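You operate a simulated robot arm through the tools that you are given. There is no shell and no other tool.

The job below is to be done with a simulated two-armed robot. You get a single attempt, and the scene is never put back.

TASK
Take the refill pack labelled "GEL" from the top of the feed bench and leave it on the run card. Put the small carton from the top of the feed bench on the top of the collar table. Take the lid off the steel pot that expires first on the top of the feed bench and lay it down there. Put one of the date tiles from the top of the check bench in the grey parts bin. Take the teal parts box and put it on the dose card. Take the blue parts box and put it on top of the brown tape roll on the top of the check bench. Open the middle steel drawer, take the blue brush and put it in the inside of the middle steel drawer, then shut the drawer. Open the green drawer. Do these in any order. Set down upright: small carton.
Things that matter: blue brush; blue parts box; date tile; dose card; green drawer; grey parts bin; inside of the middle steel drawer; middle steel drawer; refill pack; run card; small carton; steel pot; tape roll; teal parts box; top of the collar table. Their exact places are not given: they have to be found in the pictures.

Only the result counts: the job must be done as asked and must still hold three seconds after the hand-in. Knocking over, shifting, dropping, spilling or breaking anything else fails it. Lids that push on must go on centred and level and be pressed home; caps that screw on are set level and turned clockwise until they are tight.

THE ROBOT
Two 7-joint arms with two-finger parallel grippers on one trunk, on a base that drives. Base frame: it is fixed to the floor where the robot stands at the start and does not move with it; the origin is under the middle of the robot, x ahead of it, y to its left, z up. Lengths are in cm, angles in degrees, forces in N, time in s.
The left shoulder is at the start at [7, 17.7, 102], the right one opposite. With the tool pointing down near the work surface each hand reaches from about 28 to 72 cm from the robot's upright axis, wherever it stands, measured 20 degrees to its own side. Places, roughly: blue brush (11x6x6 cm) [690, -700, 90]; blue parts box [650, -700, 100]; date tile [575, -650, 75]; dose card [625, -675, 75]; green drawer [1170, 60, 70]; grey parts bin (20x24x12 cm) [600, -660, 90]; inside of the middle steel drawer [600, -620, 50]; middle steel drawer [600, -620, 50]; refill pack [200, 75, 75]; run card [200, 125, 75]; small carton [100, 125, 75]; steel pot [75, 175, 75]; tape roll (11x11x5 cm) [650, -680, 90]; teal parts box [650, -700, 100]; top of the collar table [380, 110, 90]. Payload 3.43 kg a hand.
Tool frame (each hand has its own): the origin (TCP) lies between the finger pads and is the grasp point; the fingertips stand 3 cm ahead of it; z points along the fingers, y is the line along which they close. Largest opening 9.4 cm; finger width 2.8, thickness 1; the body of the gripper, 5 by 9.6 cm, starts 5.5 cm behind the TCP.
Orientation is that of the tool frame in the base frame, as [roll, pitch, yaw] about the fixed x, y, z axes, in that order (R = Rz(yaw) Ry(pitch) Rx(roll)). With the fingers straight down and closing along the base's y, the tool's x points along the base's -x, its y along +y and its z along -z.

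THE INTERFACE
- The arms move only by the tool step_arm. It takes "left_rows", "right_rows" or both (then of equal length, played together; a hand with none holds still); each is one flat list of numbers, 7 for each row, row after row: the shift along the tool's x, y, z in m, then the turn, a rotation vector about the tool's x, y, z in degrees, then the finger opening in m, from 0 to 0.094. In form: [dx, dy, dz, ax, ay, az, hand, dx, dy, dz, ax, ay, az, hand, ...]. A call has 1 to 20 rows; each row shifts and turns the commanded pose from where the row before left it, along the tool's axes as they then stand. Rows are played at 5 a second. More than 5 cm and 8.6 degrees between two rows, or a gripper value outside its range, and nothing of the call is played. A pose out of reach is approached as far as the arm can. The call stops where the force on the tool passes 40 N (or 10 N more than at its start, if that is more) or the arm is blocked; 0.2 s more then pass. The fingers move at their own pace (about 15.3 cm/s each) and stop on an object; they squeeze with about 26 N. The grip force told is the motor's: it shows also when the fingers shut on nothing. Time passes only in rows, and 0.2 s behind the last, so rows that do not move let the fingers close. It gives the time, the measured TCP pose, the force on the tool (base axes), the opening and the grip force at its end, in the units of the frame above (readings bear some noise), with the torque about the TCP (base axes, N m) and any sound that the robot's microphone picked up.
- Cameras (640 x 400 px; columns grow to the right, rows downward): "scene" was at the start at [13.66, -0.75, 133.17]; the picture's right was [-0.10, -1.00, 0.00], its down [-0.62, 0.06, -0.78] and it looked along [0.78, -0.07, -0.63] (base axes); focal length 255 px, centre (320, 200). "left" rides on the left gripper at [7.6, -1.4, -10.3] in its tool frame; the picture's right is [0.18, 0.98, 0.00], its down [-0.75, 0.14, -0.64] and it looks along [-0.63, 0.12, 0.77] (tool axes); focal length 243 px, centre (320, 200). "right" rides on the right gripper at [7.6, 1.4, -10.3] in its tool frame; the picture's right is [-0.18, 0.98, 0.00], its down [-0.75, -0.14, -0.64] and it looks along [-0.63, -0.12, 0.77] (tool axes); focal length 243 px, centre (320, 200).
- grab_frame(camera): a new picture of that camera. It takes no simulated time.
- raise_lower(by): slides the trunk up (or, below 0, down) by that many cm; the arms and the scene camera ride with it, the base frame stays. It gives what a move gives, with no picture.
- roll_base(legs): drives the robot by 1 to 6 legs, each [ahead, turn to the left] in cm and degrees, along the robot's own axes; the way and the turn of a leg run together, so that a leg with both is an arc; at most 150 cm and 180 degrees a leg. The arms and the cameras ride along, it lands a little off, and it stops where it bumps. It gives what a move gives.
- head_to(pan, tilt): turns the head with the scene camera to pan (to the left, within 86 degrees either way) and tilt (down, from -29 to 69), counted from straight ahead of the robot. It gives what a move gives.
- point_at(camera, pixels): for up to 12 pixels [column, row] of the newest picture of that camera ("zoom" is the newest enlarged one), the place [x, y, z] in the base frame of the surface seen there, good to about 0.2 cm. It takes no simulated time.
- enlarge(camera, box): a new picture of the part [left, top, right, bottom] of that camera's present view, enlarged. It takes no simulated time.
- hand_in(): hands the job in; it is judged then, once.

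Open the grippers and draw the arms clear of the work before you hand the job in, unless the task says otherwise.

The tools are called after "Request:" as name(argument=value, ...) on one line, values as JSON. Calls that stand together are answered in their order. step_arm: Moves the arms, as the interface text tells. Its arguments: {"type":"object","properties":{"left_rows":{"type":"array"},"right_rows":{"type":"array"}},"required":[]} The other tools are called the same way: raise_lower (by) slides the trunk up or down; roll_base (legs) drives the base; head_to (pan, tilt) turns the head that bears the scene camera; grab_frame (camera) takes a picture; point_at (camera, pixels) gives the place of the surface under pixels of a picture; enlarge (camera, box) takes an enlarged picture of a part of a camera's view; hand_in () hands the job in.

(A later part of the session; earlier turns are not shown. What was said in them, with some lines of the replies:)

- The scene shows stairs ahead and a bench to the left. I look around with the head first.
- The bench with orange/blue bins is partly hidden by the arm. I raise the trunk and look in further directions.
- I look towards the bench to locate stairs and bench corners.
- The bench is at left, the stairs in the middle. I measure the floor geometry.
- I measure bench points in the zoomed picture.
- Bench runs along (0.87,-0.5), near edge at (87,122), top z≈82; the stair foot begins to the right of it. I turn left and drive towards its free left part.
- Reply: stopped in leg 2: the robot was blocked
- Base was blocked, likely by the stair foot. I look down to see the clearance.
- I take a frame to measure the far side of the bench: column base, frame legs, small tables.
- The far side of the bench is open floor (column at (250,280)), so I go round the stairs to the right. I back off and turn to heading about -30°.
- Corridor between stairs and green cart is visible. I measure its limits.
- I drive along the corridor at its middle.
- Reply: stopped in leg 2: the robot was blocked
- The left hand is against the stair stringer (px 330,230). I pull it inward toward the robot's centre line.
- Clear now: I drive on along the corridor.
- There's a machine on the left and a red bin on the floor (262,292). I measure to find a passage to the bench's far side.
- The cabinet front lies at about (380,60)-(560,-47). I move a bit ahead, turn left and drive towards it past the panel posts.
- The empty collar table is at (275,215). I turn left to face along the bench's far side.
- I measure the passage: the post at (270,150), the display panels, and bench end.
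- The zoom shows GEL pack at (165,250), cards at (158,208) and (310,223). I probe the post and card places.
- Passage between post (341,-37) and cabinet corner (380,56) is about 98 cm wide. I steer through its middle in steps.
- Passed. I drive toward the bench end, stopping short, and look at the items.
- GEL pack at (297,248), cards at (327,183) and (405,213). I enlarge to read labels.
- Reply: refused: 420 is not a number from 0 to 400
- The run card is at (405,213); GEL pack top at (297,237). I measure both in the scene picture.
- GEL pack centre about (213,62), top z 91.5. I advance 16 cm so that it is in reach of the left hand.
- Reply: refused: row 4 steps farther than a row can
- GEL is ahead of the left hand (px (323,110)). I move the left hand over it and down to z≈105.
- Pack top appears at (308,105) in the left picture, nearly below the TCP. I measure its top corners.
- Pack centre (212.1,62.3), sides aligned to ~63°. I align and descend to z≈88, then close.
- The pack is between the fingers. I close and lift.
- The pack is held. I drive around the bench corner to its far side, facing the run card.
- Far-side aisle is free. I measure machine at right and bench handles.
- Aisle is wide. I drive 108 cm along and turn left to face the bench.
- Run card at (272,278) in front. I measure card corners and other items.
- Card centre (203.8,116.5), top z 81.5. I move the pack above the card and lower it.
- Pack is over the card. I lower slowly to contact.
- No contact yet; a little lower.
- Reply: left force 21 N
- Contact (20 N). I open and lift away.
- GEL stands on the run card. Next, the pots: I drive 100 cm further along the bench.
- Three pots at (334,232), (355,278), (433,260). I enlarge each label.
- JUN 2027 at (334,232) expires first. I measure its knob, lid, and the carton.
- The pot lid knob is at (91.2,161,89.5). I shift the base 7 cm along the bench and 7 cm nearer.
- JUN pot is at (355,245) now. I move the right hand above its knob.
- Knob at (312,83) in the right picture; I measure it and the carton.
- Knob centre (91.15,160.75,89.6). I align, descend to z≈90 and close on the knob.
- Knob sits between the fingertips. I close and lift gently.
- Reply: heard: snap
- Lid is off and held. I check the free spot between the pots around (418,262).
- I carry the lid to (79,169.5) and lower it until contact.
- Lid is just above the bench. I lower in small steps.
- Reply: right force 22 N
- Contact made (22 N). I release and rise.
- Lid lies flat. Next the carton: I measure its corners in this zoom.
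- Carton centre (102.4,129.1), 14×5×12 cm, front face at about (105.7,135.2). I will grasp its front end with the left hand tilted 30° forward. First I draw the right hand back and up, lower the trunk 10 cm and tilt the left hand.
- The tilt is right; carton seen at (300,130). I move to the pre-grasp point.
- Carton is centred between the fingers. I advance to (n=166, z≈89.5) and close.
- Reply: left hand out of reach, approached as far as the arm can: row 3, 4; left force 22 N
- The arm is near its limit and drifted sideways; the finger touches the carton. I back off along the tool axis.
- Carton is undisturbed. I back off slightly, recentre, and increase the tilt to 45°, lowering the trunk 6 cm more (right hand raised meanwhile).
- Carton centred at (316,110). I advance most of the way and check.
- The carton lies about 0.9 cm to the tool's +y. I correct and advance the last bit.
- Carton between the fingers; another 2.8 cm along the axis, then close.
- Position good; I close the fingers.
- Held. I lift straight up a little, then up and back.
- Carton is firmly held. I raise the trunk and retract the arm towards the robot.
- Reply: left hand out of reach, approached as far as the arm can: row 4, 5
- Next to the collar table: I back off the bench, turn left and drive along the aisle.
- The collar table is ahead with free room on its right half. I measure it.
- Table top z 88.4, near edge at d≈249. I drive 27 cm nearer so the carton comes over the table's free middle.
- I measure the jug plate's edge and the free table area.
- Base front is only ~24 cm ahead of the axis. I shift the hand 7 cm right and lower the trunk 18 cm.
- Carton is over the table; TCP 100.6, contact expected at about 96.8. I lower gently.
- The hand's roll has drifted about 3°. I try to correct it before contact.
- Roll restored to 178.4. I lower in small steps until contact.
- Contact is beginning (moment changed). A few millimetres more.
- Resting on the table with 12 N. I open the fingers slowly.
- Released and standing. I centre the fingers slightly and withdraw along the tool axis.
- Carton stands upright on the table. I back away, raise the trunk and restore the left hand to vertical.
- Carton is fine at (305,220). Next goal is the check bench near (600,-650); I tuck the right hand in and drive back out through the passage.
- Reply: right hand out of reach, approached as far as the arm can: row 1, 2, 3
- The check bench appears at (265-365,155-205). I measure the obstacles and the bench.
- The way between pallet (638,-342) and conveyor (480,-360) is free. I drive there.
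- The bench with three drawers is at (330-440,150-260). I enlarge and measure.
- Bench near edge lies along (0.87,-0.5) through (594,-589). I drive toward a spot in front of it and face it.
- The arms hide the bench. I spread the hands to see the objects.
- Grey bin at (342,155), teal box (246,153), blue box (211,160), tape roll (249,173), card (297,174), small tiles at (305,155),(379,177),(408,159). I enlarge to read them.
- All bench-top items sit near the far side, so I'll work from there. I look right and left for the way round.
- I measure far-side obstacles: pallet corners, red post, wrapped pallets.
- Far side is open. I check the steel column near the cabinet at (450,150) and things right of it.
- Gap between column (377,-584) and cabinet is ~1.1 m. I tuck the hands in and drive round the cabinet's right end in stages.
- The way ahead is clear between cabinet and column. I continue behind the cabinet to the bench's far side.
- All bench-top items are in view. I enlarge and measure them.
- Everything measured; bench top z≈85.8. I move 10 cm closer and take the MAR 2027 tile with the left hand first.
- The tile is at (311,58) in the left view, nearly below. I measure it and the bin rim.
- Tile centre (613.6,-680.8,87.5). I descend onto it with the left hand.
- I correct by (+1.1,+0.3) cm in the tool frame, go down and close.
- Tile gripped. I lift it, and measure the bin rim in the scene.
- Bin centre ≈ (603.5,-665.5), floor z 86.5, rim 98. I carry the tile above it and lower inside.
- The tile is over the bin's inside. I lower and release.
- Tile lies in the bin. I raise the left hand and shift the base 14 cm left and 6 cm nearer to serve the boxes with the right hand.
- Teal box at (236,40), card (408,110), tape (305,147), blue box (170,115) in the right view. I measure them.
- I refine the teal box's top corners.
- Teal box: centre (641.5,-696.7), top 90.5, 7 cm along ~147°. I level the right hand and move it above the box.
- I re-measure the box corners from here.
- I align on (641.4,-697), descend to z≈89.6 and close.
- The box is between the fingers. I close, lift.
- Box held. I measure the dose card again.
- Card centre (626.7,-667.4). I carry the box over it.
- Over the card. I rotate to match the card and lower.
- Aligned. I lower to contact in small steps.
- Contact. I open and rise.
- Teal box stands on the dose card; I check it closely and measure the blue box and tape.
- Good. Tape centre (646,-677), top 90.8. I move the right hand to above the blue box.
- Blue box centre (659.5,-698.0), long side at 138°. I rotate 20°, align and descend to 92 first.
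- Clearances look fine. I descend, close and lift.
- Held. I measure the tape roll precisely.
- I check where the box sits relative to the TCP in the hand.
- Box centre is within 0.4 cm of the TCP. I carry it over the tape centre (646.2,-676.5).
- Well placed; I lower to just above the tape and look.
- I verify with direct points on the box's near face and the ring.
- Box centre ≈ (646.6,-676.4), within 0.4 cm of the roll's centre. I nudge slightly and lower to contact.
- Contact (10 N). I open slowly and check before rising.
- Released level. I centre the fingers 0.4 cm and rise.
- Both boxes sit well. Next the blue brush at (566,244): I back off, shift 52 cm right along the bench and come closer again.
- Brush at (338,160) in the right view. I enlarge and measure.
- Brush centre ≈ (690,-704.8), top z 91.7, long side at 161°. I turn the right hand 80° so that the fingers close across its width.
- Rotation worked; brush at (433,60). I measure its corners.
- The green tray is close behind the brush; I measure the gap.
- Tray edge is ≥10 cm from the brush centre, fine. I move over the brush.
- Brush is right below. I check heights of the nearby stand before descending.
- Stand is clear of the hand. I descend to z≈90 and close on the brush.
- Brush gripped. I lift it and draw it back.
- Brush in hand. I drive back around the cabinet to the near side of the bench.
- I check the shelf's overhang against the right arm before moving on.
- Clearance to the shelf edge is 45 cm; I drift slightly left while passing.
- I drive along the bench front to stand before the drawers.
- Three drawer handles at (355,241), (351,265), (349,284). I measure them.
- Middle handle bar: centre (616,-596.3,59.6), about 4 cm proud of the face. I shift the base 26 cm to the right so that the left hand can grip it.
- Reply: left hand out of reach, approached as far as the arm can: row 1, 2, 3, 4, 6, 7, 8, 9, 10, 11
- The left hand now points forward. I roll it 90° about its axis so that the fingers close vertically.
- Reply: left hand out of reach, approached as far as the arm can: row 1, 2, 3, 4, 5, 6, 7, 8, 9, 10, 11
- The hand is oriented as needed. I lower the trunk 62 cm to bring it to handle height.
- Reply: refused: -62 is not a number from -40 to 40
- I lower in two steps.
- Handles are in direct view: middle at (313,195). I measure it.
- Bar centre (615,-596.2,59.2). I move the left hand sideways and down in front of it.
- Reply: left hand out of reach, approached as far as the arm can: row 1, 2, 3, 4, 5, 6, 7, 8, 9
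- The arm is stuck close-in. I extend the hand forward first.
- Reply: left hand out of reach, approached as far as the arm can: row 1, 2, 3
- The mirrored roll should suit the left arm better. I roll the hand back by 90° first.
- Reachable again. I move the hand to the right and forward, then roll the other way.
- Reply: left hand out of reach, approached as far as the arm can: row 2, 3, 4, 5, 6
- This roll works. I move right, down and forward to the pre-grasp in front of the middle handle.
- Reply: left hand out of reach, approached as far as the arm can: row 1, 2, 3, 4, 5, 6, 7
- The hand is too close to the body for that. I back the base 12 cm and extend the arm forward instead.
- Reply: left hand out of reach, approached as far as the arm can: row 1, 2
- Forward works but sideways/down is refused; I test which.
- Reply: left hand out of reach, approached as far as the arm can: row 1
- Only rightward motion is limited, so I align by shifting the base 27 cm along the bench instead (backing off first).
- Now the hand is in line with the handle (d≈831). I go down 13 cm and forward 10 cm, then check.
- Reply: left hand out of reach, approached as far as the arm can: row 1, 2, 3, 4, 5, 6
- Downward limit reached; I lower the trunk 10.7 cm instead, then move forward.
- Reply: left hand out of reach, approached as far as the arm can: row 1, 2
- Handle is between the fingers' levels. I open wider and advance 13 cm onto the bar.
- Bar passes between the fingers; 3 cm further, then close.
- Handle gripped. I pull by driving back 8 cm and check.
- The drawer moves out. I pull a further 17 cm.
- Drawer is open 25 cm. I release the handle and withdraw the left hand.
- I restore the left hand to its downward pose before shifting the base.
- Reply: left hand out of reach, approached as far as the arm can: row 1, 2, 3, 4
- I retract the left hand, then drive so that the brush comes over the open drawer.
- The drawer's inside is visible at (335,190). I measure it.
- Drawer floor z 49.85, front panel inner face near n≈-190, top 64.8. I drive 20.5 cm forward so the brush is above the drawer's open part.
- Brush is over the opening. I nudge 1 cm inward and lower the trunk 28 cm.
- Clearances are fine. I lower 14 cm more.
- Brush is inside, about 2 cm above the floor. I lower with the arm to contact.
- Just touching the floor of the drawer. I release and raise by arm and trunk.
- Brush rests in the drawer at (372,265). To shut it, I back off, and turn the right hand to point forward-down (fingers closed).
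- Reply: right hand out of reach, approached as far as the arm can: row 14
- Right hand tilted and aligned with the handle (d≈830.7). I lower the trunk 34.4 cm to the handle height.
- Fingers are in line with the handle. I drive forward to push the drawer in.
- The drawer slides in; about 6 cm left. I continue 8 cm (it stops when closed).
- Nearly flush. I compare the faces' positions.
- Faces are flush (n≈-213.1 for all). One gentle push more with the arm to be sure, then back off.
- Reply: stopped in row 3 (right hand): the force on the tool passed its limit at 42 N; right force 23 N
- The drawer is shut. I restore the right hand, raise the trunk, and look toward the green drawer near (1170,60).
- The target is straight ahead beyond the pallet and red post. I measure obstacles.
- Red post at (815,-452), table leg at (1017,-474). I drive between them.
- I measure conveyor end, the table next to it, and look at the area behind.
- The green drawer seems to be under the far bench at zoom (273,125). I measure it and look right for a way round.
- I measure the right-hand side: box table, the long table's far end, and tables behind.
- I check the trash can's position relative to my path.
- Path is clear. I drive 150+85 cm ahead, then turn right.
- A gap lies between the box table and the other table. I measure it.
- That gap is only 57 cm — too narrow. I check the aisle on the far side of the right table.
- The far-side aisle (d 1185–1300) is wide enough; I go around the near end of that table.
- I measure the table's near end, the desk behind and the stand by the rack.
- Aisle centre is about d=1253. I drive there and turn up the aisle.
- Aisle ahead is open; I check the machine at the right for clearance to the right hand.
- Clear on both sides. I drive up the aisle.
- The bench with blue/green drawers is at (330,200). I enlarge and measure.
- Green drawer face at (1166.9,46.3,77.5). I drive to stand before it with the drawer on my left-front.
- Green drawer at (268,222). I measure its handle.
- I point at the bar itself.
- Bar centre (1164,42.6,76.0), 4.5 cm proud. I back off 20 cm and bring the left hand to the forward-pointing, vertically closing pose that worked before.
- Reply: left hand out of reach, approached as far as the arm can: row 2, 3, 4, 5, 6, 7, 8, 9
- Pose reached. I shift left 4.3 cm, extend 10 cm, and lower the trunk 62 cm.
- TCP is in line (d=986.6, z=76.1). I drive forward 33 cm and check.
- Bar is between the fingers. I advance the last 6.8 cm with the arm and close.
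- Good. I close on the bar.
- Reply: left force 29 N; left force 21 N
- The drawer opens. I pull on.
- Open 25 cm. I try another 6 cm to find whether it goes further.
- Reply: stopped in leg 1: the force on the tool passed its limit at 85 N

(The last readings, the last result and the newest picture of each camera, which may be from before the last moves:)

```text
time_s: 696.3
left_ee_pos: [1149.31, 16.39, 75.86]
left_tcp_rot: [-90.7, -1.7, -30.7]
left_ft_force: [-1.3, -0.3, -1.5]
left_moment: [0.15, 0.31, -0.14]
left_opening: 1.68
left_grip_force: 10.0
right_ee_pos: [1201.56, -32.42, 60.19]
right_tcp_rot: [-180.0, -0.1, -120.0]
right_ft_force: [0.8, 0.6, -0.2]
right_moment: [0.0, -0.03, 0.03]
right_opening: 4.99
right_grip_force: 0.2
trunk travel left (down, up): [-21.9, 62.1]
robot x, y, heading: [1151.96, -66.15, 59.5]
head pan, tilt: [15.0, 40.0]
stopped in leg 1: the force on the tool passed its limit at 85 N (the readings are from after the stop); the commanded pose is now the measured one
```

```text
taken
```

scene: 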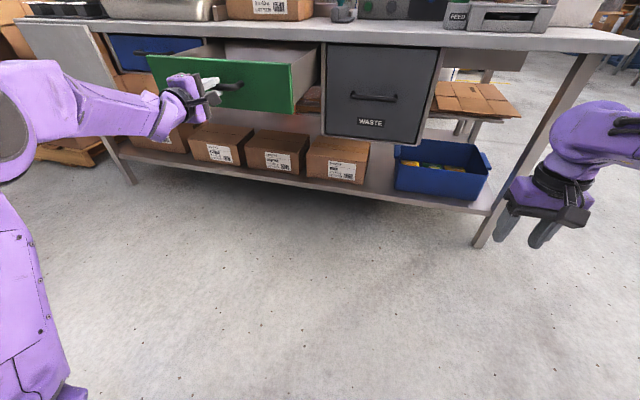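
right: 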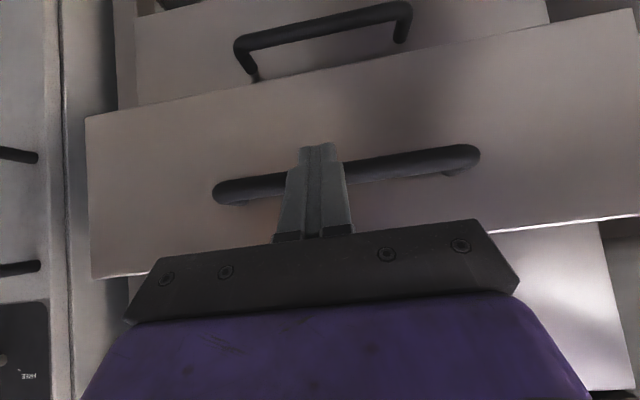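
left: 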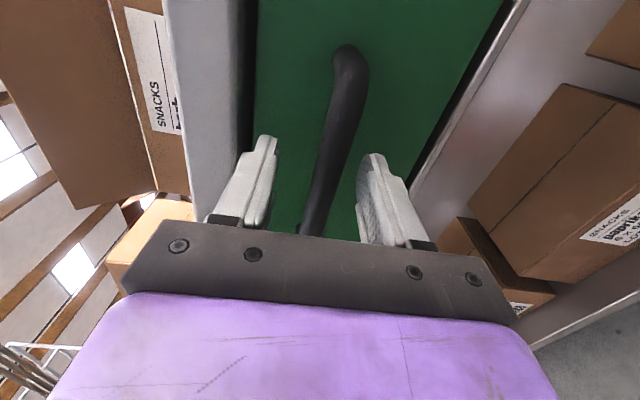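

The drawer is at its stop, fully open. I release and withdraw.

Request:
step_arm(left_rows=[0, 0, 0, 0, 0, 0, 0.03, 0, 0, 0, 0, 0, 0, 0.05, 0, 0, 0, 0, 0, 0, 0.05])

Request:
roll_base(legs=[[-25, 0]])

Request:
grab_frame(camera="scene")

Request:
grab_frame(camera="left")

```text
time_s: 697.1
left_ee_pos: [1149.19, 16.5, 75.81]
left_tcp_rot: [-90.6, -1.8, -30.6]
left_ft_force: [-0.3, 0.3, 0.6]
left_moment: [-0.01, -0.01, 0.0]
left_opening: 5.0
left_grip_force: 0.1
right_ee_pos: [1201.67, -32.48, 60.21]
right_tcp_rot: [179.9, -0.1, -120.0]
right_ft_force: [0.8, -0.2, -0.2]
right_moment: [0.03, -0.02, -0.01]
right_opening: 5.02
right_grip_force: 0.0
trunk travel left (down, up): [-21.9, 62.1]
robot x, y, heading: [1152.16, -66.1, 59.4]
head pan, tilt: [15.0, 40.0]
```

```text
time_s: 699.0
left_ee_pos: [1136.63, -5.04, 75.96]
left_tcp_rot: [-90.6, -1.8, -30.7]
left_ft_force: [0.9, -0.5, -0.7]
left_moment: [0.01, -0.02, -0.03]
left_opening: 4.96
left_grip_force: 0.2
right_ee_pos: [1188.9, -53.87, 60.23]
right_tcp_rot: [180.0, -0.1, -120.1]
right_ft_force: [0.6, 0.2, 0.8]
right_moment: [-0.01, -0.02, -0.02]
right_opening: 4.98
right_grip_force: 0.0
trunk travel left (down, up): [-21.9, 62.1]
robot x, y, heading: [1139.57, -87.72, 59.7]
head pan, tilt: [15.0, 40.0]
```

```text
taken
```

scene: 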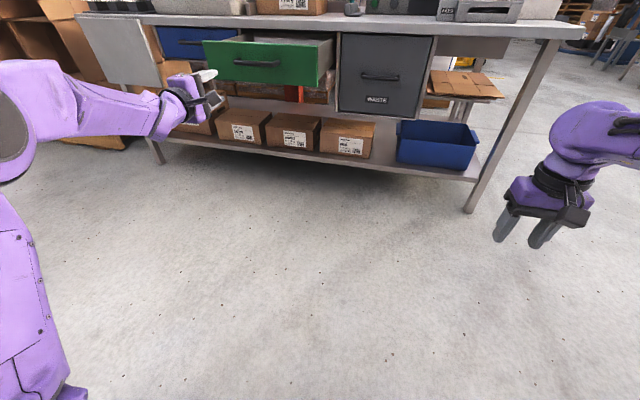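

```text
taken
```

left: 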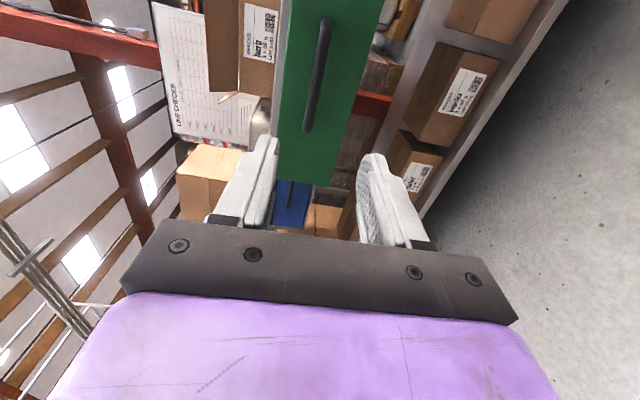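

Green drawer stays open. All parts are done; I open both grippers, back off a little further, then hand in.

Request:
roll_base(legs=[[-20, 0]])

Request:
step_arm(left_rows=[0, 0, 0, 0, 0, 0, 0.09, 0, 0, 0, 0, 0, 0, 0.09], right_rows=[0, 0, 0, 0, 0, 0, 0.09, 0, 0, 0, 0, 0, 0, 0.09])

Request:
grab_frame(camera="scene")

```text
time_s: 700.6
left_ee_pos: [1126.3, -22.25, 75.83]
left_tcp_rot: [-90.6, -1.8, -30.8]
left_ft_force: [-0.3, 0.2, 0.8]
left_moment: [0.01, 0.0, 0.01]
left_opening: 5.01
left_grip_force: 0.0
right_ee_pos: [1178.59, -71.09, 60.35]
right_tcp_rot: [-180.0, 0.0, -120.1]
right_ft_force: [-0.3, -0.4, 0.3]
right_moment: [-0.01, -0.02, -0.02]
right_opening: 4.99
right_grip_force: 0.1
trunk travel left (down, up): [-21.9, 62.1]
robot x, y, heading: [1129.69, -104.86, 59.2]
head pan, tilt: [15.0, 40.0]
```

```text
time_s: 701.2
left_ee_pos: [1126.3, -22.23, 75.71]
left_tcp_rot: [-90.8, -1.9, -30.9]
left_ft_force: [0.2, 0.0, -0.1]
left_moment: [0.0, -0.01, 0.0]
left_opening: 9.0
left_grip_force: 0.0
right_ee_pos: [1178.62, -71.13, 60.19]
right_tcp_rot: [179.9, -0.1, -120.0]
right_ft_force: [0.0, 0.1, 0.5]
right_moment: [-0.02, 0.01, 0.0]
right_opening: 9.01
right_grip_force: 0.0
trunk travel left (down, up): [-21.9, 62.1]
robot x, y, heading: [1129.35, -104.57, 59.4]
head pan, tilt: [15.0, 40.0]
```

```text
taken
```

scene: 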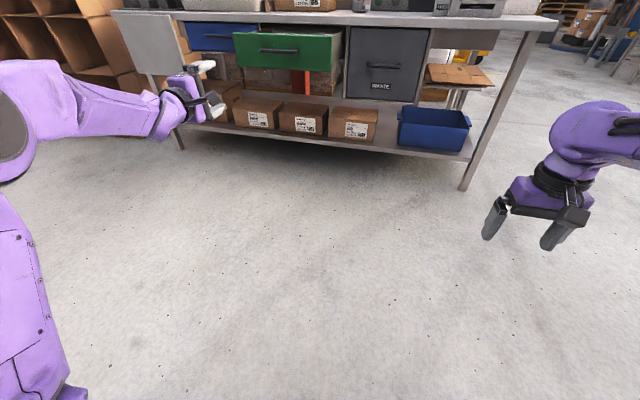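

The green drawer stays open at (285,48), both grippers are open and the arms are clear. I hand the job in.

Request:
hand_in()

```text
The job is handed in.
```

I did every part of the job and handed it in; I don't know the verdict.

| Part | Result |
|---|---|
| Refill pack "GEL" | Standing on the run card on the feed bench |
| Small carton | Standing upright on the collar table |
| Steel pot | The JUN 2027 pot expires first (the others are JUL and AUG 2027). Its lid is off and lies flat on the feed bench |
| Date tile | The MAR 2027 tile is in the grey parts bin |
| Teal parts box | On the dose card |
| Blue parts box | On top of the brown tape roll |
| Blue brush | Inside the middle steel drawer, which is shut, its front level with the other two |
| Green drawer | Pulled out to its stop, about 28 cm |

- **Contacts:** Driving early on, the robot was stopped twice at the stairs; the second time the left hand was against the side of the stairs. On the first reach for the carton, a finger pressed on it with about 20 N before I backed off. The pictures afterwards showed nothing moved.
- **Not rechecked:** I did not go back to the feed bench or the collar table after leaving them. What I say about them is from the pictures I took while there.
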